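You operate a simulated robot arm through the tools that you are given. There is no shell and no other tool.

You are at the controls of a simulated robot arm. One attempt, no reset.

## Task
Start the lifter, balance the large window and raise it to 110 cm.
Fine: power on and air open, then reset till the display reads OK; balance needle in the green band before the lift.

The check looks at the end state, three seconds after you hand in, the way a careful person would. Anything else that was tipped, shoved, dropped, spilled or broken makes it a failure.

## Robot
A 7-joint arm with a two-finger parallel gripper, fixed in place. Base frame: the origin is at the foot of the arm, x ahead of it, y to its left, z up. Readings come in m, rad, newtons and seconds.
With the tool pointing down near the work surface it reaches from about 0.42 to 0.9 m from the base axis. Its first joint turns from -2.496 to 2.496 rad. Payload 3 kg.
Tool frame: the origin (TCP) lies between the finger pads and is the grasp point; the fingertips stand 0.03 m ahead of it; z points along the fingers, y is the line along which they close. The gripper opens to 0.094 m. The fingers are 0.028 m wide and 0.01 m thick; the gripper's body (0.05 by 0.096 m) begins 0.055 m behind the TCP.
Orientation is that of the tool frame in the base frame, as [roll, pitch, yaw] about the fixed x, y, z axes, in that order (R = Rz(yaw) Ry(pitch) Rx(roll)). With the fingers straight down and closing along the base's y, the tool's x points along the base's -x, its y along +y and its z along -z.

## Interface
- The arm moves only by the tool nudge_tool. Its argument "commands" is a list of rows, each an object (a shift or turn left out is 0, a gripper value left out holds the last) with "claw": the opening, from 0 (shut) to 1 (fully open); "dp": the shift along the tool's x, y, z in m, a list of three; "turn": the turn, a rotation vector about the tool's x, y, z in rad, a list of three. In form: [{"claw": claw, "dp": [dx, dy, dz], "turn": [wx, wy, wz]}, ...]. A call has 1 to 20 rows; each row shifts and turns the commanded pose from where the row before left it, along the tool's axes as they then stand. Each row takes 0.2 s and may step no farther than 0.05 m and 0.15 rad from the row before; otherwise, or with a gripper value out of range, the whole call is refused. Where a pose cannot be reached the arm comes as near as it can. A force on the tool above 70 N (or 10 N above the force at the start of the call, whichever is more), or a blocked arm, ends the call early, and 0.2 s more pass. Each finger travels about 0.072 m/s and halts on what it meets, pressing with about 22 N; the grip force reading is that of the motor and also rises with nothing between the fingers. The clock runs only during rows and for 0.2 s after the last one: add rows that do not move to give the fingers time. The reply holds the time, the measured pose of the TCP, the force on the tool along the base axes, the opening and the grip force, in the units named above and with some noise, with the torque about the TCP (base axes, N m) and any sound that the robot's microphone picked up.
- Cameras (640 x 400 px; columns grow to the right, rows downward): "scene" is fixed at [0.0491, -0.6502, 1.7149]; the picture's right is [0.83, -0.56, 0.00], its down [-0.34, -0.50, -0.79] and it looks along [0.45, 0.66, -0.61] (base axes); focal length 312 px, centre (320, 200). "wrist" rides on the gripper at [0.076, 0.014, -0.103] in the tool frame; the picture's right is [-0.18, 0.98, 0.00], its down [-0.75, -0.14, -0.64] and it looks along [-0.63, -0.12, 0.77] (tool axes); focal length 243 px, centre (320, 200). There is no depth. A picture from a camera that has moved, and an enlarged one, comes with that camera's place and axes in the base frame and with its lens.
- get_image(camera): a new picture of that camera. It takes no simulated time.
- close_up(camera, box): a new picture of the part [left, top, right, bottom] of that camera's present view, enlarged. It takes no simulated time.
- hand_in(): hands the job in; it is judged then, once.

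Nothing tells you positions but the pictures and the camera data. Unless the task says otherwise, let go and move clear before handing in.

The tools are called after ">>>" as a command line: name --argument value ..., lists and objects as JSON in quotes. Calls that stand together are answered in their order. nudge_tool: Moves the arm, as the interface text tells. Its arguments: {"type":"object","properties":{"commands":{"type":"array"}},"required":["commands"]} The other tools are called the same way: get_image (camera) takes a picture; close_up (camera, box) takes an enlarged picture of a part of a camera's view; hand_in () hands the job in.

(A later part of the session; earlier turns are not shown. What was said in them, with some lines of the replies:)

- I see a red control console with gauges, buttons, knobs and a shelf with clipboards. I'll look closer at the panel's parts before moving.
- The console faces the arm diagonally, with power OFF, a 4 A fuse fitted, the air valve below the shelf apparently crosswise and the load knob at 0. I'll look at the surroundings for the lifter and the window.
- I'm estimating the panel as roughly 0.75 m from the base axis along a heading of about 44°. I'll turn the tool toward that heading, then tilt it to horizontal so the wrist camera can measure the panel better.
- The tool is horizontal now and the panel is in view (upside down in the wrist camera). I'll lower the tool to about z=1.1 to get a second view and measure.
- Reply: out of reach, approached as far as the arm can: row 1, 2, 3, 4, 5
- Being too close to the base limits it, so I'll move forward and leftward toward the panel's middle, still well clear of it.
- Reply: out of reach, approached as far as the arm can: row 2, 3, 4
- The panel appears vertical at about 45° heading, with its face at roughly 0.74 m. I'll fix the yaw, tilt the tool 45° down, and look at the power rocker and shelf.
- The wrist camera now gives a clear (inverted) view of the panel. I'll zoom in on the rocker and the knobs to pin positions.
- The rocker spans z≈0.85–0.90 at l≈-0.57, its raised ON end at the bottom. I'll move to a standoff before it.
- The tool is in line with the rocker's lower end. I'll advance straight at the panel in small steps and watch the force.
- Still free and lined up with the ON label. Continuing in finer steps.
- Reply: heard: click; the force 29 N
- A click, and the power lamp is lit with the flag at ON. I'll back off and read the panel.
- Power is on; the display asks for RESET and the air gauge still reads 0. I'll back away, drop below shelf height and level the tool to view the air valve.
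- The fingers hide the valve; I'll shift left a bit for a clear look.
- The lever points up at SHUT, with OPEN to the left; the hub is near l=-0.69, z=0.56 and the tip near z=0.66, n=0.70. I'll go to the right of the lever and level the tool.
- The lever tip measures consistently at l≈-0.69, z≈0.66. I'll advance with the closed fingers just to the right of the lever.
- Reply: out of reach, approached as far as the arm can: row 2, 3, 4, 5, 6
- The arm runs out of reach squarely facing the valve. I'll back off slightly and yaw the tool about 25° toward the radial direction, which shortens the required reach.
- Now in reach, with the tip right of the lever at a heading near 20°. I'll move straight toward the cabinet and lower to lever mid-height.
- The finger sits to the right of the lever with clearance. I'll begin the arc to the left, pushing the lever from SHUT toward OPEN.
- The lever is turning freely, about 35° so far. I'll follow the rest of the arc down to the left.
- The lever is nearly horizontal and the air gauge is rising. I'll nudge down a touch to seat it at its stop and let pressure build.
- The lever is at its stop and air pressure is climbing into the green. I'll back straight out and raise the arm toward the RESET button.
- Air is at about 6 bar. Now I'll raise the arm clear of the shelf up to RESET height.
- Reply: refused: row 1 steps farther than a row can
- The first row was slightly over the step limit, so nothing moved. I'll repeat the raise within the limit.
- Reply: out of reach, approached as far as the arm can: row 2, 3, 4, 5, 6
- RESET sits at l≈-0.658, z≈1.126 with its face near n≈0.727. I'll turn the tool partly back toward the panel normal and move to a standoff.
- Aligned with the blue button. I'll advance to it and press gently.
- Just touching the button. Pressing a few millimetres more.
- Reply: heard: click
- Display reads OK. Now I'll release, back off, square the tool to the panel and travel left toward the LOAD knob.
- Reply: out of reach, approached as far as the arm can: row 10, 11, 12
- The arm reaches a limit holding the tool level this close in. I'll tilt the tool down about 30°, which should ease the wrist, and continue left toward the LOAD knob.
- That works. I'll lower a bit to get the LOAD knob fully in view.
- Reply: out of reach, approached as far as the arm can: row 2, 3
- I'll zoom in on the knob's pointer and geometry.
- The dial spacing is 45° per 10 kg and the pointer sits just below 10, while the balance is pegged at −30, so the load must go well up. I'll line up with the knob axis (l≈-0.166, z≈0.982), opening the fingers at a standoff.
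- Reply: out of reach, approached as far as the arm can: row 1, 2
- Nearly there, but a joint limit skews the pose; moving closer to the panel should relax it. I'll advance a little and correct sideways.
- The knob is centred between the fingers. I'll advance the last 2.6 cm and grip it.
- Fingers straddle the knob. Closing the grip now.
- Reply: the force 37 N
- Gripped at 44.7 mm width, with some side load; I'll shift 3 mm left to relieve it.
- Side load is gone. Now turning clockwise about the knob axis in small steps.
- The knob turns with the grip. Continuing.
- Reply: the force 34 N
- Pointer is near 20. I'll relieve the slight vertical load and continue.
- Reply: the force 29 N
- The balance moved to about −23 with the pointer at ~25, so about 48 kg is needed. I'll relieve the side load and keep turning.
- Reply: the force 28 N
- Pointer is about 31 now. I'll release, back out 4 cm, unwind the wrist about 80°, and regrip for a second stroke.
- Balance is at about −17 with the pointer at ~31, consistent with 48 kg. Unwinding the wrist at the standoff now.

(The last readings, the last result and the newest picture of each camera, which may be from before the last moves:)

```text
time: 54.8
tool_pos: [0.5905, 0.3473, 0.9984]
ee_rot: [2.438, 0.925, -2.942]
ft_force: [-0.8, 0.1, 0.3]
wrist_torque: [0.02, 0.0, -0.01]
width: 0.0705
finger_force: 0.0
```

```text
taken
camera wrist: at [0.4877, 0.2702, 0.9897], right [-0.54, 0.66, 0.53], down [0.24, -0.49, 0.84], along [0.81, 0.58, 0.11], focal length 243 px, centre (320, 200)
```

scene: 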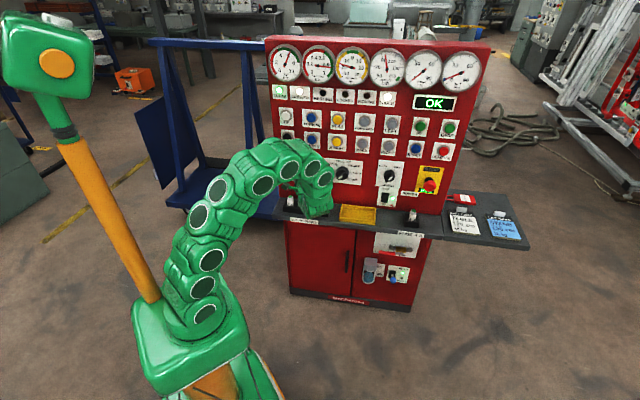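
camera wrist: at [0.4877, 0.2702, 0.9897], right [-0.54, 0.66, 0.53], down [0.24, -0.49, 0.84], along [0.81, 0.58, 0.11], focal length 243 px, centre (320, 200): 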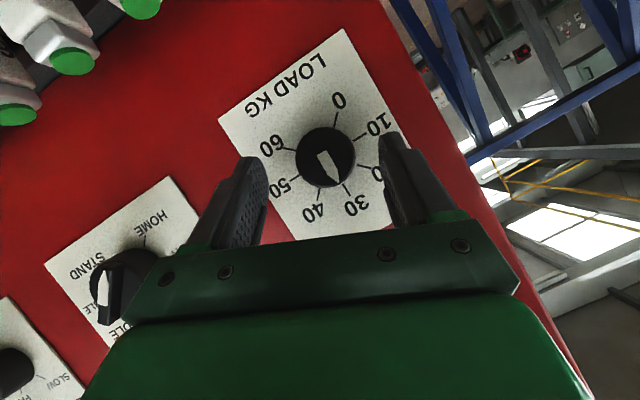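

Back at about 23° of roll with the knob between the fingers. Advancing and regripping.

>>> nudge_tool --commands '[{"dp": [-0.0085, -0.0003, 0.0176]}, {"dp": [-0.0085, -0.0003, 0.0176]}, {"dp": [0, 0, 0]}, {"claw": 0.35}, {"claw": 0.35}, {"claw": 0.35}]'

>>> get_image --camera "wrist"

```text
time: 56.2
tool_pos: [0.6164, 0.3749, 0.9961]
ee_rot: [2.436, 0.926, -2.944]
ft_force: [-17.2, 15.6, 11.1]
wrist_torque: [0.56, -0.11, 0.94]
width: 0.0439
finger_force: 44.3
```

```text
taken
camera wrist: at [0.5141, 0.2992, 0.9879], right [-0.54, 0.65, 0.53], down [0.24, -0.49, 0.84], along [0.81, 0.58, 0.11], focal length 243 px, centre (320, 200)
```

wrist: 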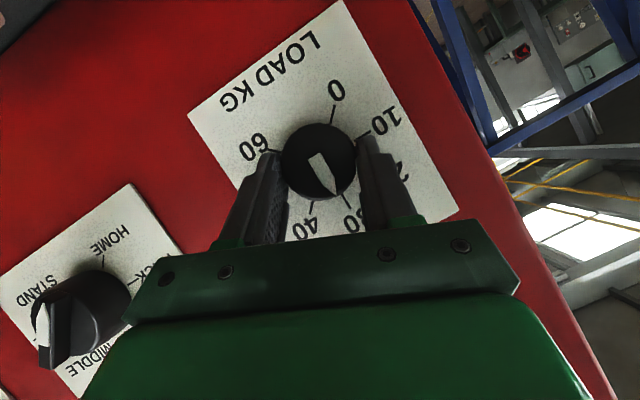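

Regripped; the pointer is just past 30. Relieving side load and turning on.

>>> nudge_tool --commands '[{"dp": [0, 0.0022, 0]}, {"dp": [0, -0.0015, 0], "turn": [-0.06, 0, 0.1039]}, {"dp": [0, -0.0015, 0], "turn": [-0.06, 0, 0.1039]}, {"dp": [0, -0.0014, 0], "turn": [-0.06, 0, 0.1039]}, {"dp": [0, -0.0012, 0], "turn": [-0.06, 0, 0.1039]}, {"dp": [0, -0.0012, 0], "turn": [-0.06, 0, 0.1039]}, {"dp": [0, 0, 0]}]'

>>> close_up --camera "scene" --box '[320, 40, 380, 95]'

```text
time: 57.8
tool_pos: [0.6195, 0.3711, 0.9915]
ee_rot: [1.881, 0.488, 2.965]
ft_force: [15.8, -6.0, 3.2]
wrist_torque: [-0.38, 0.27, 0.12]
width: 0.0439
finger_force: 45.3
```

```text
7.27 times, centred on (350, 68) of scene
camera zoom: at [0.0491, -0.6502, 1.7149], right [0.83, -0.56, 0.0], down [-0.34, -0.5, -0.79], along [0.45, 0.66, -0.61], focal length 2272 px, centre (102, 1164)
```

zoom: 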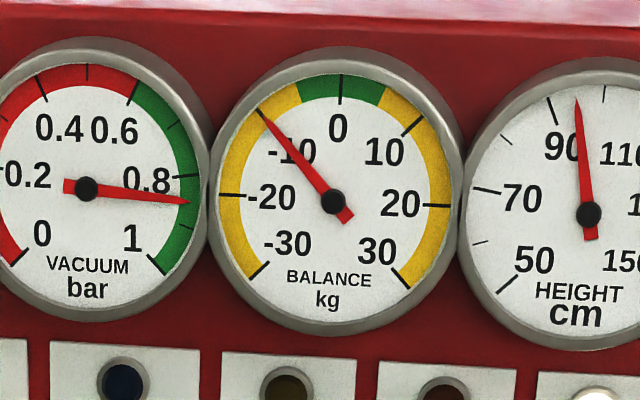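

Needle at −10. About 45° more to go; continuing.

>>> nudge_tool --commands '[{"dp": [-0.0006, -0.0008, -0.0004]}, {"dp": [0, -0.0013, 0], "turn": [-0.06, 0, 0.1039]}, {"dp": [0, -0.0013, 0], "turn": [-0.06, 0, 0.1039]}, {"dp": [0, -0.0013, 0], "turn": [-0.06, 0, 0.1039]}, {"dp": [0, -0.0013, 0], "turn": [-0.06, 0, 0.1039]}, {"dp": [0, 0, 0]}]'

>>> close_up --camera "scene" --box '[320, 40, 380, 95]'

>>> get_image --camera "wrist"

```text
time: 59.2
tool_pos: [0.6212, 0.3703, 0.9868]
ee_rot: [1.616, 0.075, 2.892]
ft_force: [7.6, 7.0, -23.7]
wrist_torque: [-0.52, 0.09, 0.19]
width: 0.0442
finger_force: 45.4
```

```text
7.27 times, centred on (350, 68) of scene
camera zoom: at [0.0491, -0.6502, 1.7149], right [0.83, -0.56, 0.0], down [-0.34, -0.5, -0.79], along [0.45, 0.66, -0.61], focal length 2272 px, centre (102, 1164)
```

zoom: 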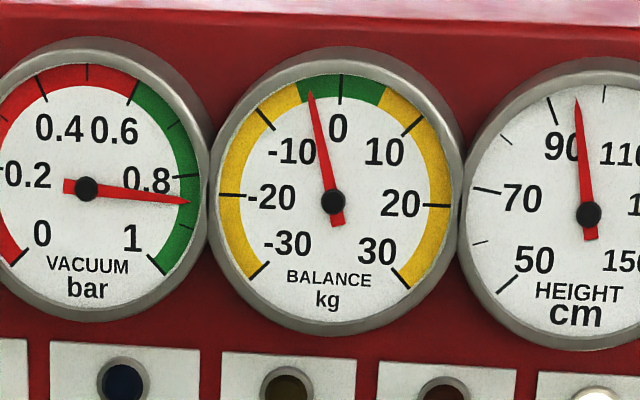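

```text
taken
camera wrist: at [0.521, 0.2914, 0.9989], right [0.12, 0.02, 0.99], down [0.58, -0.82, -0.05], along [0.81, 0.58, -0.1], focal length 243 px, centre (320, 200)
```

wrist: 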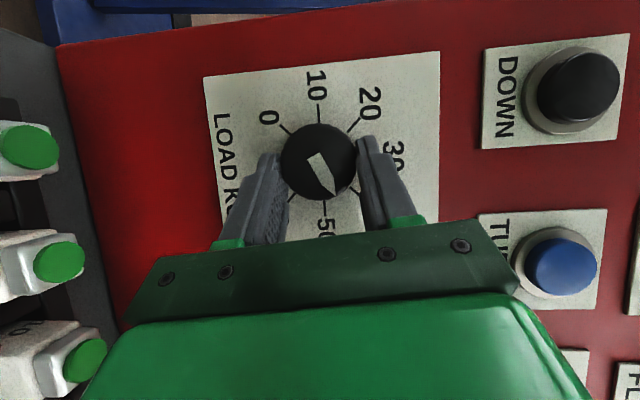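

Needle is in the green at about −3.6. I'll turn ~16° more to centre it.

>>> nudge_tool --commands '[{"dp": [0, -0.0018, 0]}, {"dp": [0, -0.0013, 0], "turn": [-0.065, 0, 0.1126]}, {"dp": [0, -0.0013, 0], "turn": [-0.065, 0, 0.1126]}, {"dp": [0, 0, 0]}]'

>>> close_up --camera "scene" --box '[320, 40, 380, 95]'

```text
time: 60.2
tool_pos: [0.6213, 0.3709, 0.9836]
ee_rot: [1.484, -0.147, 2.896]
ft_force: [-10.4, 2.1, -18.1]
wrist_torque: [-0.66, 0.33, -0.23]
width: 0.0442
finger_force: 45.1
```

```text
7.27 times, centred on (350, 68) of scene
camera zoom: at [0.0491, -0.6502, 1.7149], right [0.83, -0.56, 0.0], down [-0.34, -0.5, -0.79], along [0.45, 0.66, -0.61], focal length 2272 px, centre (102, 1164)
```

zoom: 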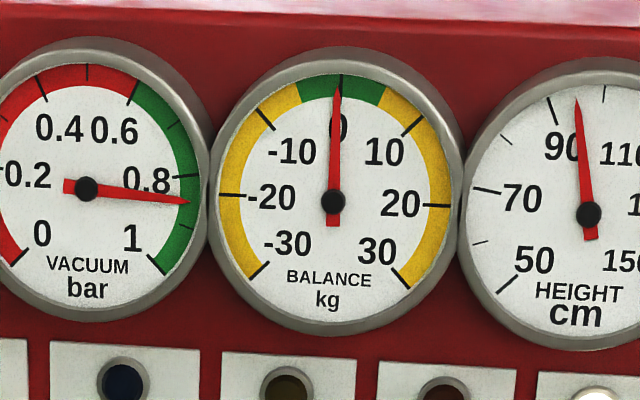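

Needle is centred in the green. I'll release the knob, back off and review the panel before lifting.

>>> nudge_tool --commands '[{"claw": 0.75}, {"claw": 0.75}, {"dp": [0.01, 0, -0.0173]}, {"dp": [0.01, 0, -0.0173]}, {"dp": [0.01, 0, -0.0173]}, {"dp": [0, 0, 0]}]'

>>> close_up --camera "scene" --box '[260, 35, 380, 110]'

>>> close_up --camera "scene" --box '[365, 50, 425, 88]'

>>> close_up --camera "scene" --box '[365, 150, 425, 210]'

>>> get_image --camera "wrist"

>>> get_image --camera "scene"

```text
time: 61.6
tool_pos: [0.5793, 0.3282, 0.983]
ee_rot: [1.483, -0.147, 2.894]
ft_force: [-0.1, -0.1, 0.1]
wrist_torque: [-0.01, -0.01, 0.01]
width: 0.0704
finger_force: 0.0
```

```text
5.33 times, centred on (320, 72) of scene
camera zoom: at [0.0491, -0.6502, 1.7149], right [0.83, -0.56, 0.0], down [-0.34, -0.5, -0.79], along [0.45, 0.66, -0.61], focal length 1666 px, centre (320, 880)
```

zoom: 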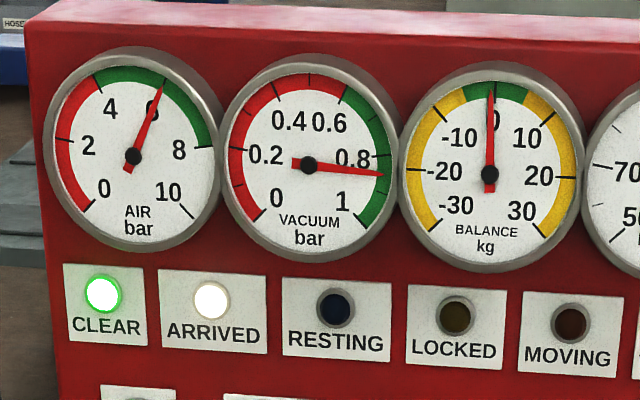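

```text
10.53 times, centred on (395, 69) of scene
camera zoom: at [0.0491, -0.6502, 1.7149], right [0.83, -0.56, 0.0], down [-0.34, -0.5, -0.79], along [0.45, 0.66, -0.61], focal length 3289 px, centre (-470, 1579)
```

zoom: 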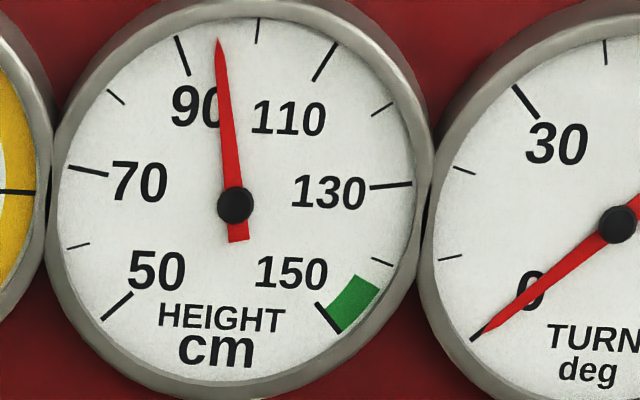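

```text
6.67 times, centred on (395, 180) of scene
camera zoom: at [0.0491, -0.6502, 1.7149], right [0.83, -0.56, 0.0], down [-0.34, -0.5, -0.79], along [0.45, 0.66, -0.61], focal length 2083 px, centre (-180, 333)
```

zoom: 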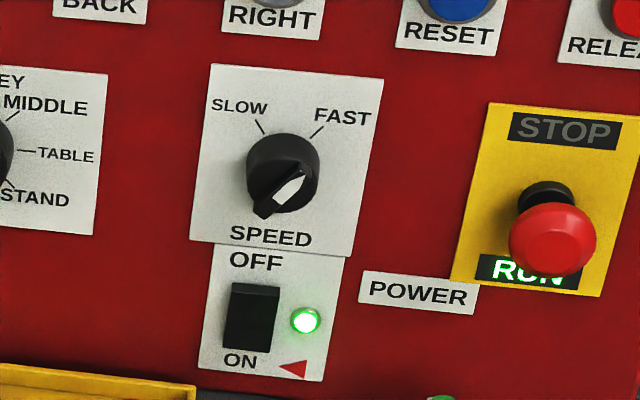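

```text
taken
camera wrist: at [0.4819, 0.246, 0.9993], right [0.29, -0.16, 0.94], down [0.54, -0.78, -0.3], along [0.79, 0.6, -0.14], focal length 243 px, centre (320, 200)
```

wrist: 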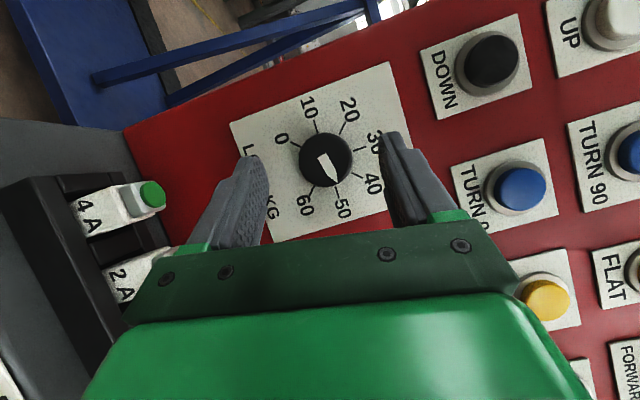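

```text
taken
```

scene: 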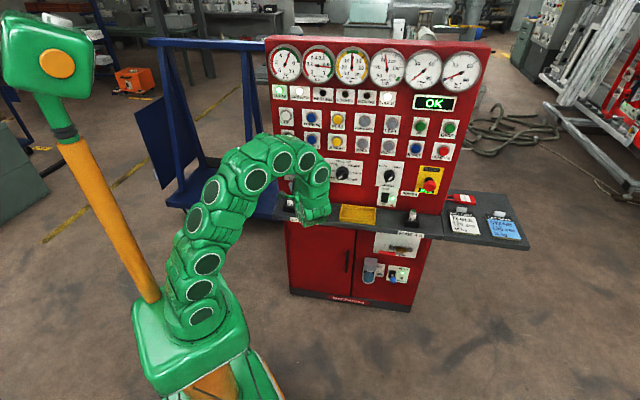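

Everything reads well: air 6 bar, vacuum in green, balance ~0, display OK, height about 95. I'll close the fingers, unwind the wrist and rise toward the UP button.

>>> nudge_tool --commands '[{"claw": 0, "dp": [0.0027, 0.0197, 0.0016], "turn": [0.07, 0, -0.1212]}, {"dp": [0.0003, 0.02, 0.0002], "turn": [0.07, 0, -0.1212]}, {"dp": [-0.0021, 0.0199, -0.0012], "turn": [0.07, 0, -0.1212]}, {"dp": [-0.0045, 0.0193, -0.0026], "turn": [0.07, 0, -0.1212]}, {"dp": [-0.0068, 0.0184, -0.0039], "turn": [0.07, 0, -0.1212]}, {"dp": [-0.0089, 0.0171, -0.0052], "turn": [0.07, 0, -0.1212]}, {"dp": [-0.0109, 0.0155, -0.0063], "turn": [0.07, 0, -0.1212]}, {"dp": [-0.0127, 0.0136, -0.0073], "turn": [0.07, 0, -0.1212]}, {"dp": [-0.0142, 0.0115, -0.0082], "turn": [0.07, 0, -0.1212]}, {"dp": [-0.0154, 0.0091, -0.0089], "turn": [0.07, 0, -0.1212]}, {"dp": [-0.0164, 0.0065, -0.0095], "turn": [0.07, 0, -0.1212]}, {"dp": [-0.017, 0.0038, -0.0098], "turn": [0.07, 0, -0.1212]}, {"dp": [0, 0, 0]}]'

>>> get_image --camera "wrist"

>>> get_image --camera "scene"

```text
time: 64.4
tool_pos: [0.5814, 0.325, 1.2208]
ee_rot: [3.021, 1.045, -2.453]
ft_force: [0.7, -0.2, -0.2]
wrist_torque: [0.0, -0.02, -0.01]
width: 0.0
finger_force: 21.5
```

```text
taken
camera wrist: at [0.4811, 0.2454, 1.2079], right [-0.63, 0.75, 0.22], down [0.01, -0.27, 0.96], along [0.78, 0.61, 0.16], focal length 243 px, centre (320, 200)
```

wrist: 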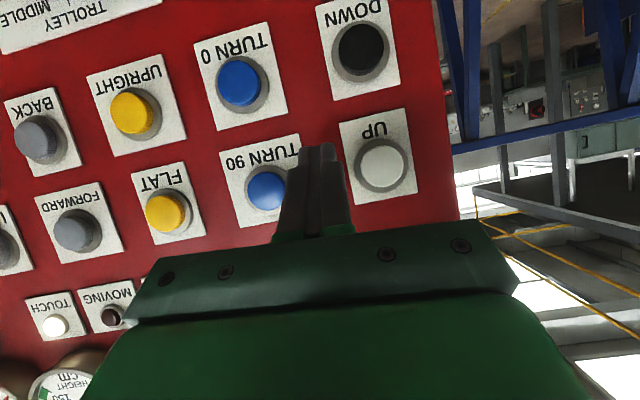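

```text
taken
```

scene: 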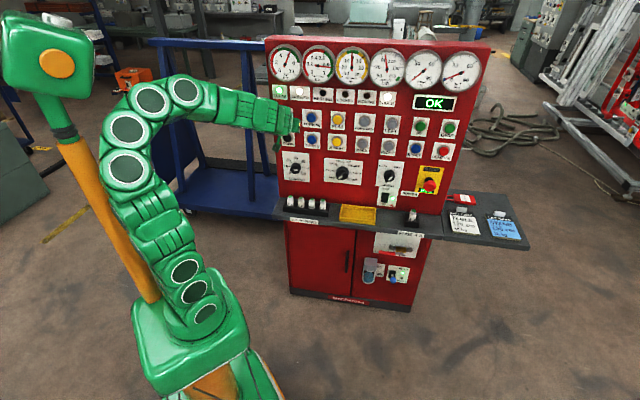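

UP is at l≈-0.133, z≈1.222. Moving in front of it.

>>> nudge_tool --commands '[{"dp": [-0.0099, 0.0244, 0.0081]}, {"dp": [-0.0099, 0.0244, 0.0081]}, {"dp": [0, 0, 0]}]'

>>> get_image --camera "wrist"

>>> close_up --camera "scene" --box '[250, 80, 350, 160]'

```text
time: 65.2
tool_pos: [0.5634, 0.3764, 1.2342]
ee_rot: [3.021, 1.046, -2.454]
ft_force: [0.0, -0.1, -0.7]
wrist_torque: [-0.01, -0.01, -0.03]
width: 0.0
finger_force: 21.9
```

```text
taken
camera wrist: at [0.4633, 0.2971, 1.2202], right [-0.63, 0.75, 0.22], down [0.02, -0.27, 0.96], along [0.78, 0.61, 0.16], focal length 243 px, centre (320, 200)
```

wrist: 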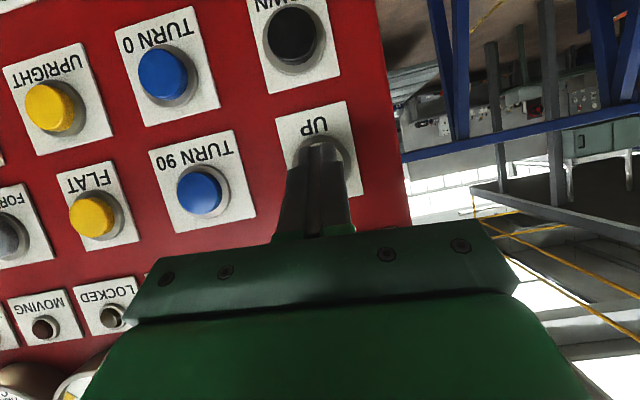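

```text
5.00 times, centred on (300, 120) of scene
camera zoom: at [0.0491, -0.6502, 1.7149], right [0.83, -0.56, 0.0], down [-0.34, -0.5, -0.79], along [0.45, 0.66, -0.61], focal length 1562 px, centre (420, 600)
```

zoom: 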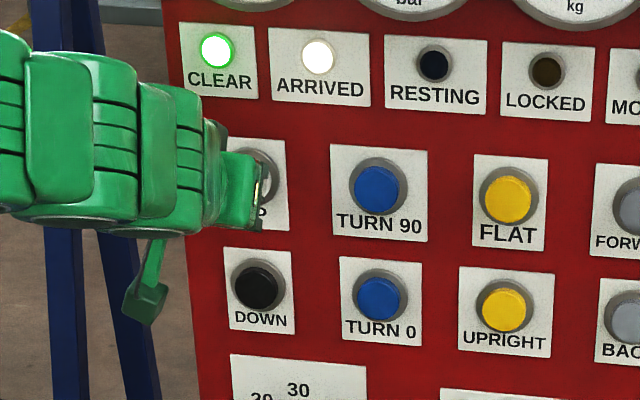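

Lined up with UP. I'll advance to just short of contact.

>>> nudge_tool --commands '[{"dp": [-0.0045, 0, 0.0131]}, {"dp": [-0.0045, 0, 0.0095]}, {"dp": [-0.002, 0, 0.0035]}, {"dp": [0, 0, 0]}]'

>>> get_image --camera "wrist"

```text
time: 66.2
tool_pos: [0.5834, 0.3949, 1.2317]
ee_rot: [3.018, 1.046, -2.454]
ft_force: [-1.2, -0.5, -0.9]
wrist_torque: [0.03, 0.03, 0.0]
width: 0.0
finger_force: 21.9
```

```text
taken
camera wrist: at [0.4832, 0.3168, 1.217], right [-0.63, 0.75, 0.22], down [0.02, -0.27, 0.96], along [0.78, 0.61, 0.16], focal length 243 px, centre (320, 200)
```

wrist: 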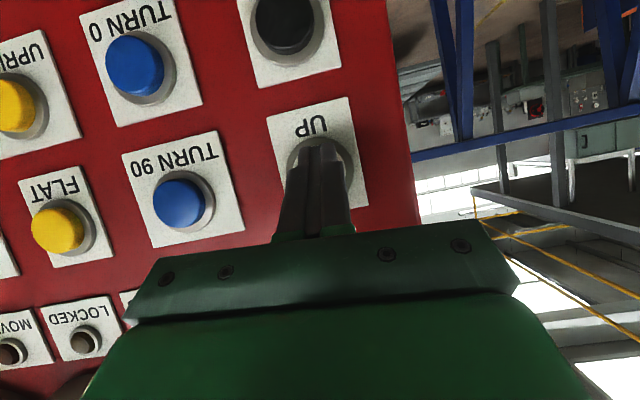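

Nearly touching. I'll ease forward in 2–3 mm steps, watching force and sound.

>>> nudge_tool --commands '[{"dp": [-0.0012, 0, 0.0022]}, {"dp": [-0.0012, 0, 0.0022]}]'

```text
time: 66.8
tool_pos: [0.5872, 0.4008, 1.231]
ee_rot: [3.021, 1.049, -2.452]
ft_force: [-9.3, -8.5, -0.9]
wrist_torque: [-0.09, 0.02, 0.04]
width: 0.0001
finger_force: 22.1
heard: click
```

It clicked; checking the height gauge at once.

>>> close_up --camera "scene" --box '[365, 50, 425, 88]'

>>> close_up --camera "scene" --box '[260, 35, 460, 125]'

```text
10.53 times, centred on (395, 69) of scene
camera zoom: at [0.0491, -0.6502, 1.7149], right [0.83, -0.56, 0.0], down [-0.34, -0.5, -0.79], along [0.45, 0.66, -0.61], focal length 3289 px, centre (-470, 1579)
```

zoom: 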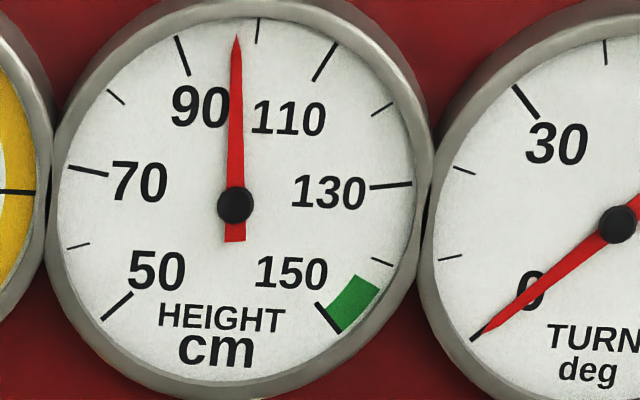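

```text
3.20 times, centred on (360, 80) of scene
camera zoom: at [0.0491, -0.6502, 1.7149], right [0.83, -0.56, 0.0], down [-0.34, -0.5, -0.79], along [0.45, 0.66, -0.61], focal length 1000 px, centre (192, 584)
```

zoom: 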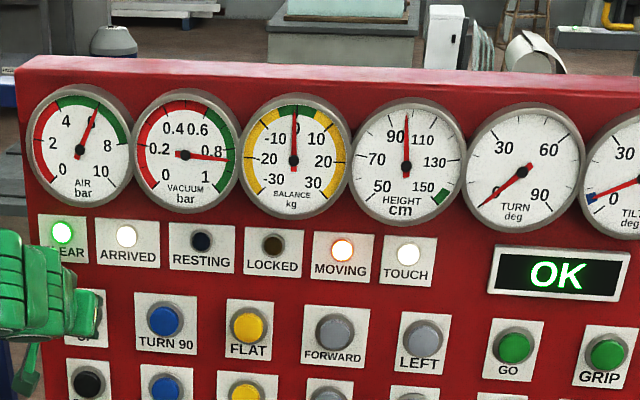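

The lift is moving (about 97 cm now). I'll hold for a short measured time to learn the rate.

>>> nudge_tool --commands '[{"dp": [0, 0, 0]}, {"dp": [0, 0, 0]}]'

>>> close_up --camera "scene" --box '[365, 50, 425, 88]'

```text
time: 67.4
tool_pos: [0.5861, 0.3991, 1.2313]
ee_rot: [3.019, 1.046, -2.454]
ft_force: [-9.6, -8.1, 1.7]
wrist_torque: [-0.03, -0.04, 0.03]
width: 0.0
finger_force: 21.7
```

```text
10.53 times, centred on (395, 69) of scene
camera zoom: at [0.0491, -0.6502, 1.7149], right [0.83, -0.56, 0.0], down [-0.34, -0.5, -0.79], along [0.45, 0.66, -0.61], focal length 3289 px, centre (-470, 1579)
```

zoom: 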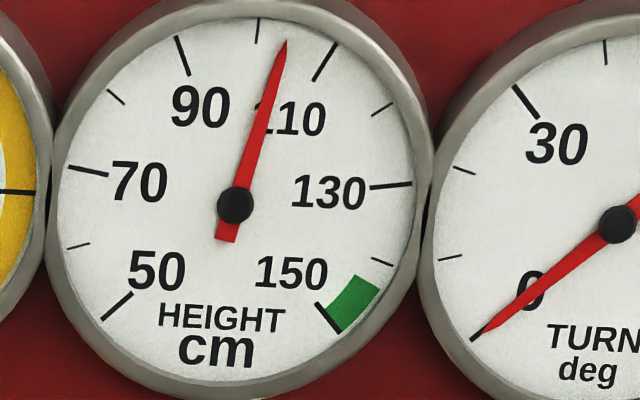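

Rate is about 11 cm/s and it reads ~104 cm. I'll hold one more beat and then release, expecting to stop short of 110.

>>> nudge_tool --commands '[{"dp": [0, 0, 0]}, {"dp": [0.01, 0, -0.0173]}, {"dp": [0, 0, 0]}]'

>>> close_up --camera "scene" --box '[365, 50, 425, 88]'

>>> close_up --camera "scene" --box '[260, 35, 460, 125]'

```text
time: 68.2
tool_pos: [0.573, 0.3847, 1.2315]
ee_rot: [3.018, 1.048, -2.453]
ft_force: [-0.4, 0.1, 0.3]
wrist_torque: [0.0, 0.02, 0.01]
width: 0.0
finger_force: 21.9
```

```text
10.53 times, centred on (395, 69) of scene
camera zoom: at [0.0491, -0.6502, 1.7149], right [0.83, -0.56, 0.0], down [-0.34, -0.5, -0.79], along [0.45, 0.66, -0.61], focal length 3289 px, centre (-470, 1579)
```

zoom: 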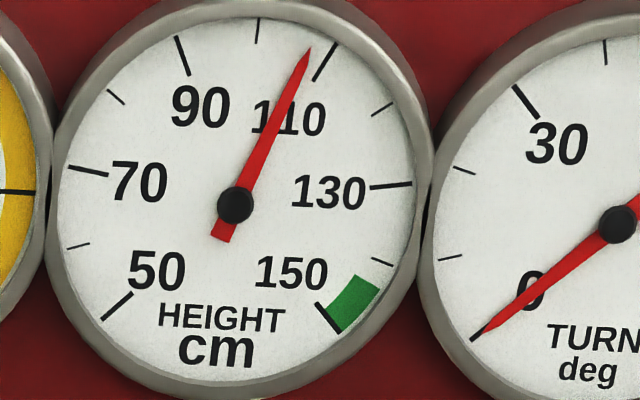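

```text
3.20 times, centred on (360, 80) of scene
camera zoom: at [0.0491, -0.6502, 1.7149], right [0.83, -0.56, 0.0], down [-0.34, -0.5, -0.79], along [0.45, 0.66, -0.61], focal length 1000 px, centre (192, 584)
```

zoom: 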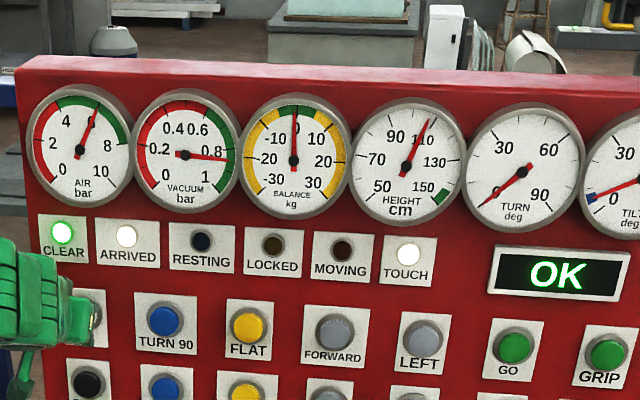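

Stopped at about 107.1 cm; release latency is ~0.1 s. I'll return to just before contact, repeat the same press with one held beat (about 0.3 s, ~3 cm), and release.

>>> nudge_tool --commands '[{"dp": [-0.0076, 0, 0.0129]}, {"dp": [0, 0, 0]}, {"dp": [0, 0, 0]}, {"dp": [-0.0012, 0, 0.0022]}, {"dp": [-0.0012, 0, 0.0022]}, {"dp": [0, 0, 0]}, {"dp": [0.01, 0, -0.0173]}, {"dp": [0, 0, 0]}]'

>>> close_up --camera "scene" --box '[365, 50, 425, 88]'

>>> close_up --camera "scene" --box '[260, 35, 460, 125]'

```text
time: 70.0
tool_pos: [0.5723, 0.3864, 1.2317]
ee_rot: [3.019, 1.046, -2.453]
ft_force: [0.5, 0.6, -0.1]
wrist_torque: [-0.02, -0.01, -0.01]
width: 0.0
finger_force: 22.2
heard: click
```

```text
10.53 times, centred on (395, 69) of scene
camera zoom: at [0.0491, -0.6502, 1.7149], right [0.83, -0.56, 0.0], down [-0.34, -0.5, -0.79], along [0.45, 0.66, -0.61], focal length 3289 px, centre (-470, 1579)
```

zoom: 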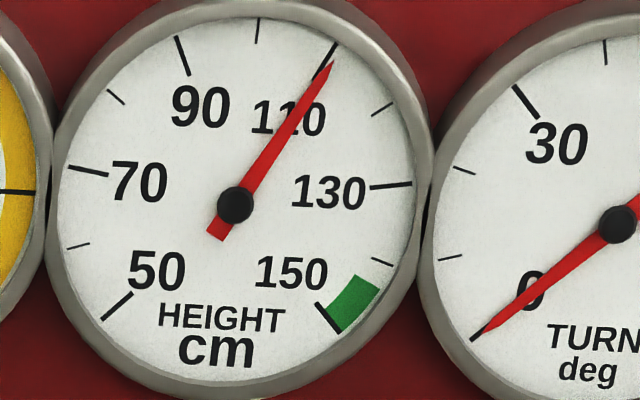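

```text
3.20 times, centred on (360, 80) of scene
camera zoom: at [0.0491, -0.6502, 1.7149], right [0.83, -0.56, 0.0], down [-0.34, -0.5, -0.79], along [0.45, 0.66, -0.61], focal length 1000 px, centre (192, 584)
```

zoom: 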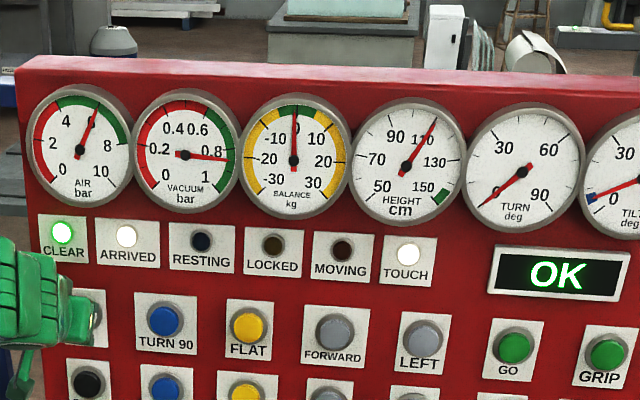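

It reads close to 110, perhaps a touch over. I'll back the arm away and use the wrist camera for a squarer view of the gauge to avoid parallax.

>>> nudge_tool --commands '[{"dp": [0.015, 0, -0.026]}, {"dp": [-0.0197, -0.0314, -0.0229]}, {"dp": [-0.0197, -0.0314, -0.0229]}, {"dp": [-0.0197, -0.0314, -0.0229]}, {"dp": [-0.0197, -0.0314, -0.0229]}, {"dp": [-0.0197, -0.0314, -0.0229]}, {"dp": [-0.0197, -0.0314, -0.0229]}, {"dp": [-0.0197, -0.0314, -0.0229]}, {"dp": [0, 0, 0]}]'

>>> get_image --camera "wrist"

>>> get_image --camera "scene"

```text
time: 72.0
tool_pos: [0.6702, 0.1511, 1.4175]
ee_rot: [3.021, 1.046, -2.452]
ft_force: [-0.3, -0.4, 0.3]
wrist_torque: [-0.01, -0.02, 0.03]
width: 0.0
finger_force: 21.9
```

```text
taken
camera wrist: at [0.5677, 0.0723, 1.4027], right [-0.63, 0.75, 0.22], down [0.02, -0.27, 0.96], along [0.78, 0.61, 0.16], focal length 243 px, centre (320, 200)
```

wrist: 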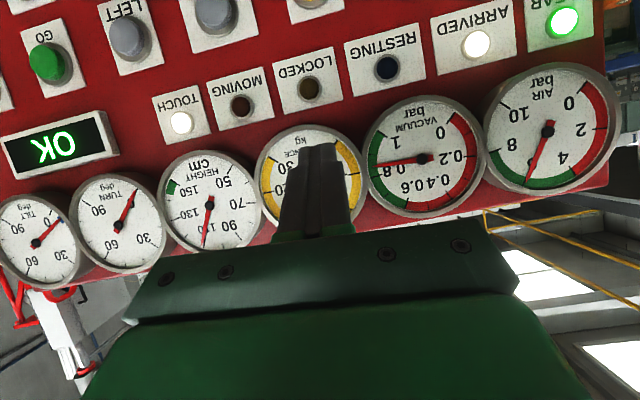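

```text
taken
```

scene: 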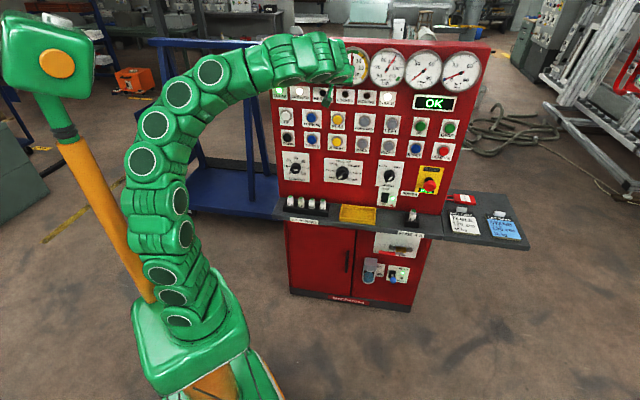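

>>> close_up --camera "wrist" --box '[155, 145, 270, 260]'

>>> close_up --camera "scene" --box '[370, 50, 410, 88]'

```text
3.48 times, centred on (212, 202) of wrist
camera zoom: at [0.5677, 0.0723, 1.4027], right [-0.63, 0.75, 0.22], down [0.02, -0.27, 0.96], along [0.78, 0.61, 0.16], focal length 844 px, centre (694, 191)
```

zoom: 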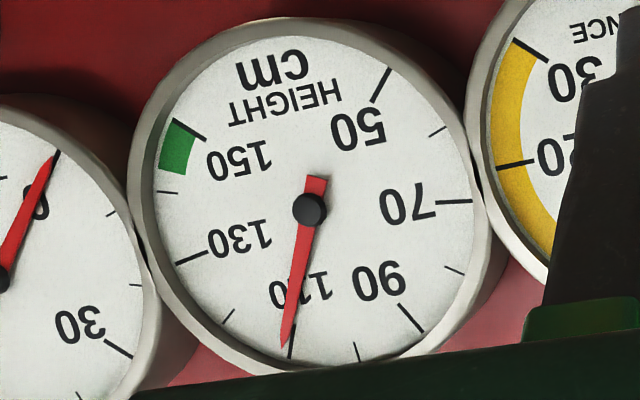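

```text
10.53 times, centred on (390, 69) of scene
camera zoom: at [0.0491, -0.6502, 1.7149], right [0.83, -0.56, 0.0], down [-0.34, -0.5, -0.79], along [0.45, 0.66, -0.61], focal length 3289 px, centre (-417, 1579)
```

zoom: 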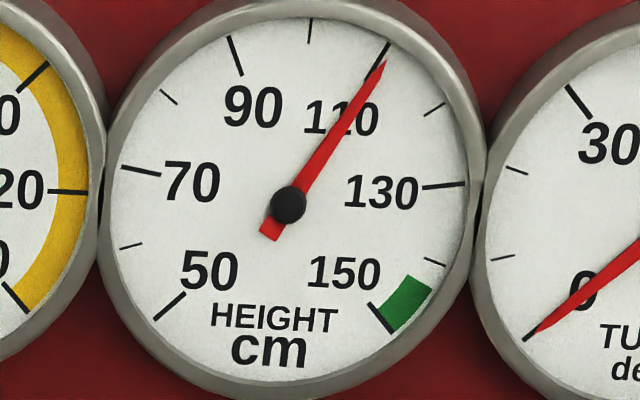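

The square view shows the needle within about half a centimetre of the 110 mark, so I'll leave it. I'll move the arm well clear of the panel and do a final check.

>>> nudge_tool --commands '[{"dp": [0.01, 0, -0.04]}, {"dp": [0.01, 0, -0.04]}, {"dp": [0.01, 0, -0.04]}, {"dp": [0, 0, 0]}, {"dp": [0, 0, 0]}]'

>>> get_image --camera "scene"

>>> close_up --camera "scene" --box '[260, 35, 460, 125]'

>>> get_image --camera "wrist"

>>> close_up --camera "scene" --box '[270, 170, 530, 310]'

```text
time: 73.2
tool_pos: [0.5853, 0.0662, 1.45]
ee_rot: [3.016, 1.046, -2.453]
ft_force: [-0.5, -0.7, 0.2]
wrist_torque: [-0.03, 0.02, -0.02]
width: 0.0
finger_force: 22.0
```

```text
taken
```

scene: 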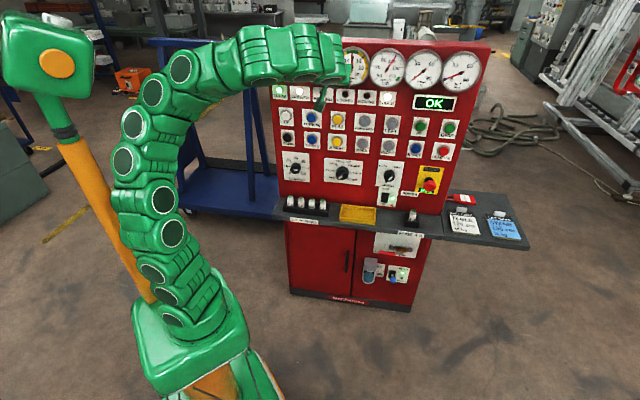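

```text
3.20 times, centred on (360, 80) of scene
camera zoom: at [0.0491, -0.6502, 1.7149], right [0.83, -0.56, 0.0], down [-0.34, -0.5, -0.79], along [0.45, 0.66, -0.61], focal length 1000 px, centre (192, 584)
```

zoom: 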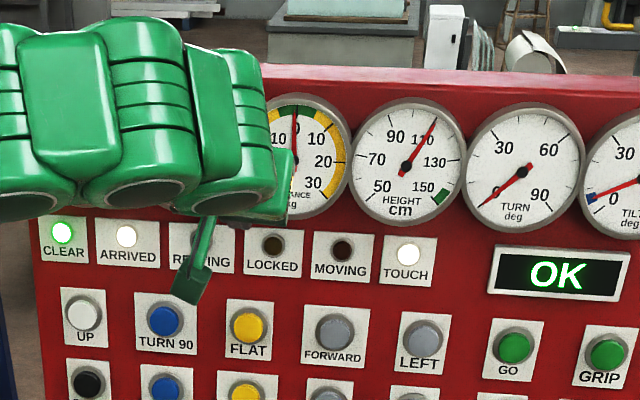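

```text
taken
camera wrist: at [0.4855, -0.0138, 1.4355], right [-0.63, 0.75, 0.22], down [0.02, -0.27, 0.96], along [0.78, 0.61, 0.16], focal length 243 px, centre (320, 200)
```

wrist: 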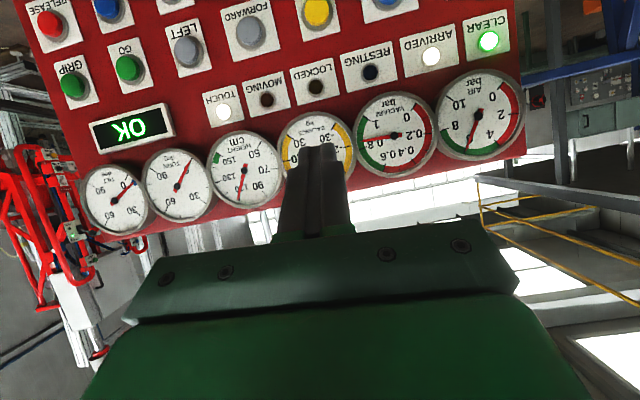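

```text
2.46 times, centred on (400, 240) of scene
camera zoom: at [0.0491, -0.6502, 1.7149], right [0.83, -0.56, 0.0], down [-0.34, -0.5, -0.79], along [0.45, 0.66, -0.61], focal length 769 px, centre (123, 102)
```

zoom: 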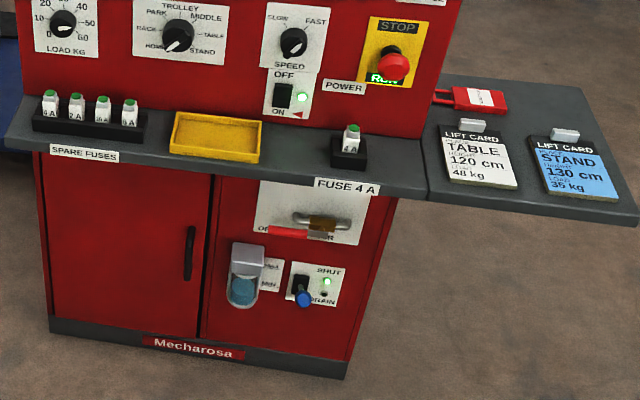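

Everything is in order: power on, air open, display OK, balance in green, nothing disturbed. One last squarer reading of the height gauge.

>>> close_up --camera "wrist" --box '[200, 125, 290, 215]'

```text
4.44 times, centred on (245, 170) of wrist
camera zoom: at [0.4855, -0.0138, 1.4355], right [-0.63, 0.75, 0.22], down [0.02, -0.27, 0.96], along [0.78, 0.61, 0.16], focal length 1078 px, centre (653, 333)
```

zoom: 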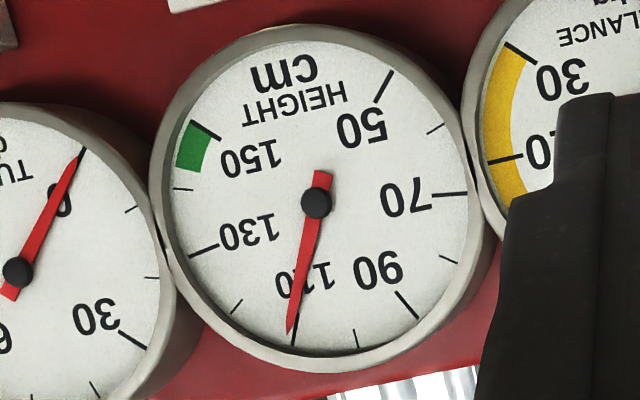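

The squarer readings suggest about 111, so a brief DOWN tap is worthwhile. I'll go to a standoff in front of DOWN (l≈-0.134, z≈1.128).

>>> nudge_tool --commands '[{"dp": [0.0184, 0.0213, 0.0337]}, {"dp": [0.0184, 0.0213, 0.0337]}, {"dp": [0.0184, 0.0213, 0.0337]}, {"dp": [0.0184, 0.0213, 0.0337]}, {"dp": [0.0184, 0.0213, 0.0337]}, {"dp": [0.0184, 0.0213, 0.0337]}, {"dp": [0.0184, 0.0213, 0.0337]}, {"dp": [0.0184, 0.0213, 0.0337]}, {"dp": [0.0184, 0.0213, 0.0337]}, {"dp": [0.0184, 0.0213, 0.0337]}, {"dp": [0, 0, 0]}]'

>>> get_image --camera "wrist"

>>> close_up --camera "scene" --box '[365, 50, 425, 88]'

```text
time: 75.6
tool_pos: [0.5588, 0.3727, 1.1405]
ee_rot: [3.019, 1.05, -2.451]
ft_force: [-0.1, -0.7, -0.1]
wrist_torque: [0.02, 0.03, -0.03]
width: 0.0001
finger_force: 22.5
```

```text
taken
camera wrist: at [0.4599, 0.2929, 1.1246], right [-0.63, 0.75, 0.22], down [0.01, -0.27, 0.96], along [0.78, 0.61, 0.16], focal length 243 px, centre (320, 200)
```

wrist: 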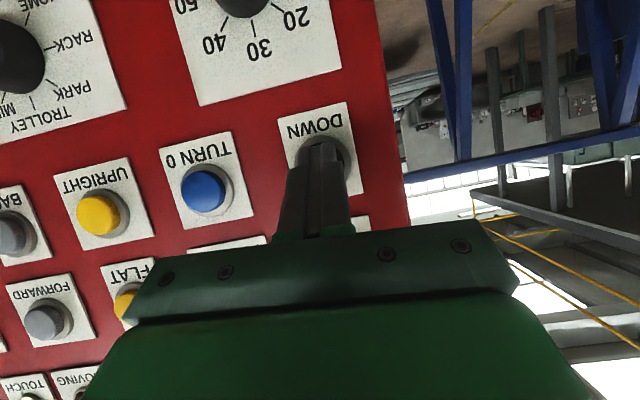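

```text
10.53 times, centred on (395, 69) of scene
camera zoom: at [0.0491, -0.6502, 1.7149], right [0.83, -0.56, 0.0], down [-0.34, -0.5, -0.79], along [0.45, 0.66, -0.61], focal length 3289 px, centre (-470, 1579)
```

zoom: 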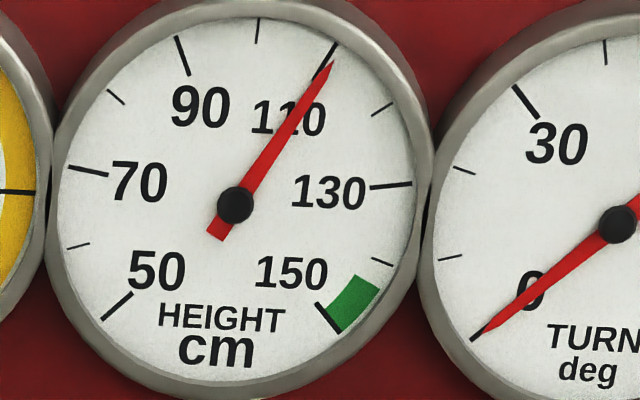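

Lined up with DOWN. Moving to just short of contact.

>>> nudge_tool --commands '[{"dp": [-0.007, 0, 0.0135]}, {"dp": [-0.007, 0, 0.0135]}, {"dp": [0, 0, 0]}, {"dp": [0, 0, 0]}]'

>>> get_image --camera "wrist"

```text
time: 76.6
tool_pos: [0.5823, 0.3934, 1.1354]
ee_rot: [3.02, 1.047, -2.454]
ft_force: [0.5, 0.1, 0.1]
wrist_torque: [0.01, -0.05, 0.01]
width: 0.0
finger_force: 21.8
```

```text
taken
camera wrist: at [0.4817, 0.3143, 1.121], right [-0.63, 0.75, 0.22], down [0.02, -0.27, 0.96], along [0.78, 0.61, 0.16], focal length 243 px, centre (320, 200)
```

wrist: 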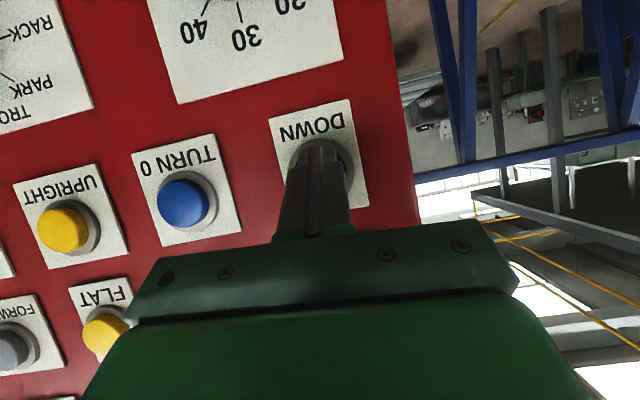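

Now a quick tap: 5 mm in, then straight back out.

>>> nudge_tool --commands '[{"dp": [-0.0025, 0, 0.0043]}, {"dp": [0.0125, 0, -0.0217]}, {"dp": [0, 0, 0]}]'

>>> close_up --camera "scene" --box '[365, 50, 425, 88]'

```text
time: 77.4
tool_pos: [0.5689, 0.379, 1.1345]
ee_rot: [3.02, 1.045, -2.453]
ft_force: [-1.7, 0.7, 0.5]
wrist_torque: [-0.02, -0.06, 0.03]
width: 0.0002
finger_force: 22.1
heard: click
```

```text
10.53 times, centred on (395, 69) of scene
camera zoom: at [0.0491, -0.6502, 1.7149], right [0.83, -0.56, 0.0], down [-0.34, -0.5, -0.79], along [0.45, 0.66, -0.61], focal length 3289 px, centre (-470, 1579)
```

zoom: 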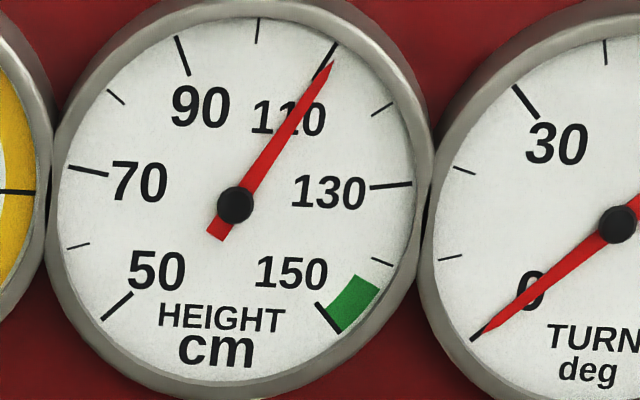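

It clicked, but the needle barely moved. Checking the lamps and display.

>>> close_up --camera "scene" --box '[260, 35, 480, 135]'

```text
2.91 times, centred on (370, 85) of scene
camera zoom: at [0.0491, -0.6502, 1.7149], right [0.83, -0.56, 0.0], down [-0.34, -0.5, -0.79], along [0.45, 0.66, -0.61], focal length 909 px, centre (174, 534)
```

zoom: 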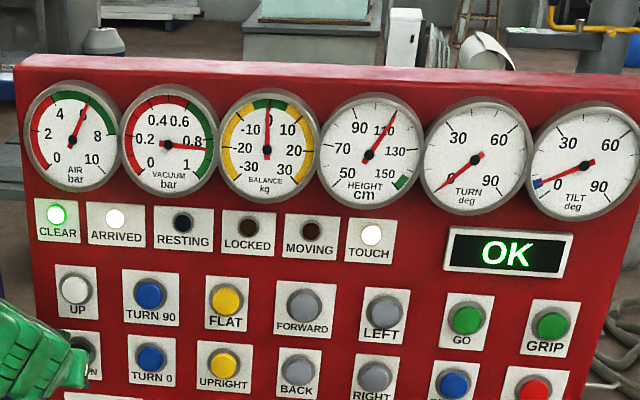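

All normal; the tap was just too brief. I'll repeat with a slightly deeper, slower tap.

>>> nudge_tool --commands '[{"dp": [-0.01, 0, 0.0174]}, {"dp": [0, 0, 0]}, {"dp": [0, 0, 0]}, {"dp": [-0.0034, 0, 0.0059]}, {"dp": [0.01, 0, -0.0173]}, {"dp": [0, 0, 0]}]'

>>> close_up --camera "scene" --box '[365, 50, 425, 88]'

```text
time: 78.8
tool_pos: [0.5726, 0.3837, 1.1353]
ee_rot: [3.017, 1.046, -2.455]
ft_force: [-0.2, 0.3, 0.4]
wrist_torque: [0.0, 0.0, -0.03]
width: 0.0
finger_force: 21.5
heard: click
```

```text
10.53 times, centred on (395, 69) of scene
camera zoom: at [0.0491, -0.6502, 1.7149], right [0.83, -0.56, 0.0], down [-0.34, -0.5, -0.79], along [0.45, 0.66, -0.61], focal length 3289 px, centre (-470, 1579)
```

zoom: 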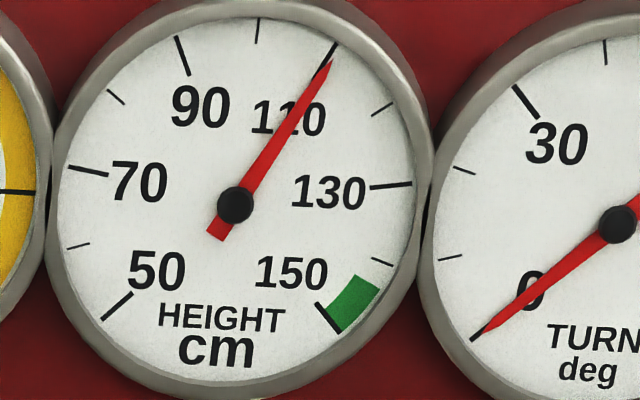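

That moved it down about 0.3 cm. Two more such taps should bring it to 110.

>>> nudge_tool --commands '[{"dp": [-0.0066, 0, 0.0114]}, {"dp": [0, 0, 0]}, {"dp": [0, 0, 0]}, {"dp": [-0.0035, 0, 0.0061]}, {"dp": [0.0101, 0, -0.0175]}, {"dp": [0, 0, 0]}, {"dp": [-0.0066, 0, 0.0114]}, {"dp": [0, 0, 0]}, {"dp": [0, 0, 0]}, {"dp": [-0.0035, 0, 0.0061]}, {"dp": [0.0101, 0, -0.0175]}, {"dp": [0, 0, 0]}]'

>>> close_up --camera "scene" --box '[365, 50, 425, 88]'

```text
time: 81.4
tool_pos: [0.5725, 0.3829, 1.1351]
ee_rot: [3.017, 1.047, -2.455]
ft_force: [-0.8, 0.2, -0.3]
wrist_torque: [0.0, -0.01, 0.0]
width: 0.0
finger_force: 22.2
heard: click, click
```

```text
10.53 times, centred on (395, 69) of scene
camera zoom: at [0.0491, -0.6502, 1.7149], right [0.83, -0.56, 0.0], down [-0.34, -0.5, -0.79], along [0.45, 0.66, -0.61], focal length 3289 px, centre (-470, 1579)
```

zoom: 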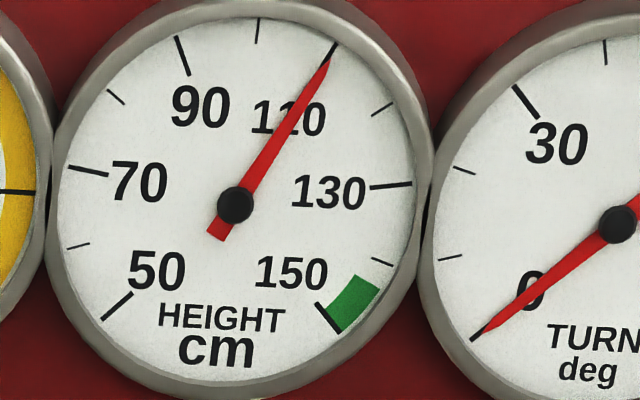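

The needle now lies along the 110 tick. I'll withdraw clear of the panel and do a final look.

>>> nudge_tool --commands '[{"dp": [0.015, 0, -0.026]}, {"dp": [-0.0184, -0.0213, -0.0337]}, {"dp": [-0.0184, -0.0213, -0.0337]}, {"dp": [-0.0184, -0.0213, -0.0337]}, {"dp": [-0.0184, -0.0213, -0.0337]}, {"dp": [-0.0184, -0.0213, -0.0337]}, {"dp": [-0.0184, -0.0213, -0.0337]}, {"dp": [-0.0184, -0.0213, -0.0337]}, {"dp": [0, 0, 0]}, {"dp": [0, 0, 0]}]'

>>> get_image --camera "scene"

>>> close_up --camera "scene" --box '[310, 35, 480, 125]'

>>> get_image --camera "wrist"

```text
time: 83.6
tool_pos: [0.5692, 0.1501, 1.3553]
ee_rot: [3.021, 1.045, -2.454]
ft_force: [-0.3, 0.2, 0.2]
wrist_torque: [-0.02, 0.02, -0.02]
width: 0.0
finger_force: 21.9
```

```text
taken
```

scene: 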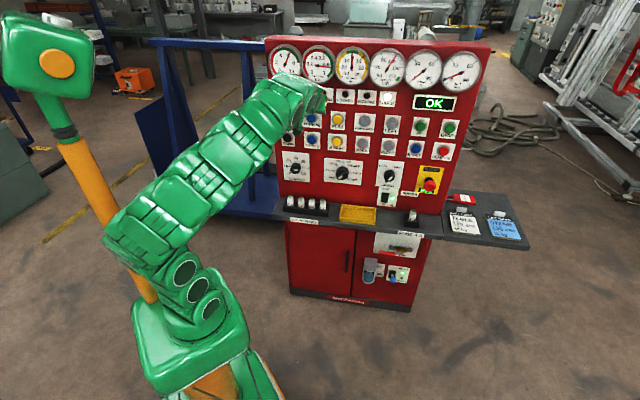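

```text
3.76 times, centred on (395, 80) of scene
camera zoom: at [0.0491, -0.6502, 1.7149], right [0.83, -0.56, 0.0], down [-0.34, -0.5, -0.79], along [0.45, 0.66, -0.61], focal length 1176 px, centre (38, 652)
```

zoom: 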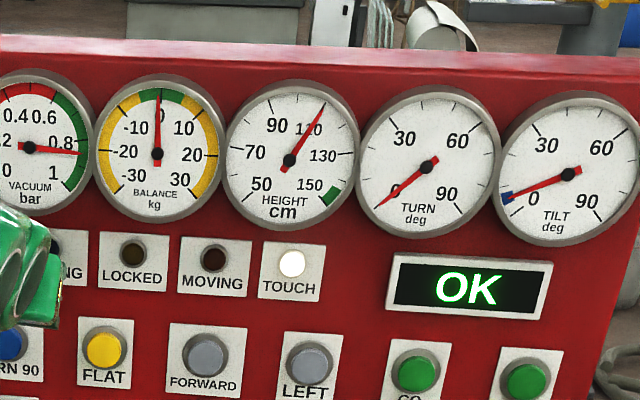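

```text
taken
camera wrist: at [0.4689, 0.0699, 1.3407], right [-0.63, 0.75, 0.22], down [0.02, -0.27, 0.96], along [0.78, 0.61, 0.16], focal length 243 px, centre (320, 200)
```

wrist: 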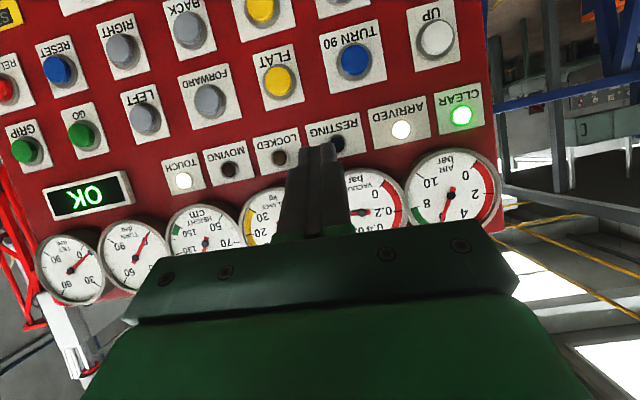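

Power is on, air is open at about 6 bar, the display reads OK and the balance needle is in the green. The height is at 110 cm, the lift is stopped and the arm is clear. Handing in.

>>> hand_in

```text
The job is handed in.
```

The job is handed in. The lifter is running, the large window is balanced, and it has been raised to about 110 cm. No result came back from the check.

- **Start-up:** I switched the power on, then opened the air valve, and the pressure settled at about 6 bar. One press of RESET brought the display to OK.
- **Balance:** I turned the LOAD knob to roughly 48 kg before lifting. The balance needle was about centred in the green band, and it stayed there through the lift.
- **Height:** The first lift overshot to about 111 cm, so I brought it back with a few short taps on DOWN. By gauge reading it is now at 110 cm, give or take about half a centimetre, and the MOVING lamp is off.
- **Surroundings:** Nothing looked disturbed in the final pictures. The fingers are closed and the arm is clear of the panel.
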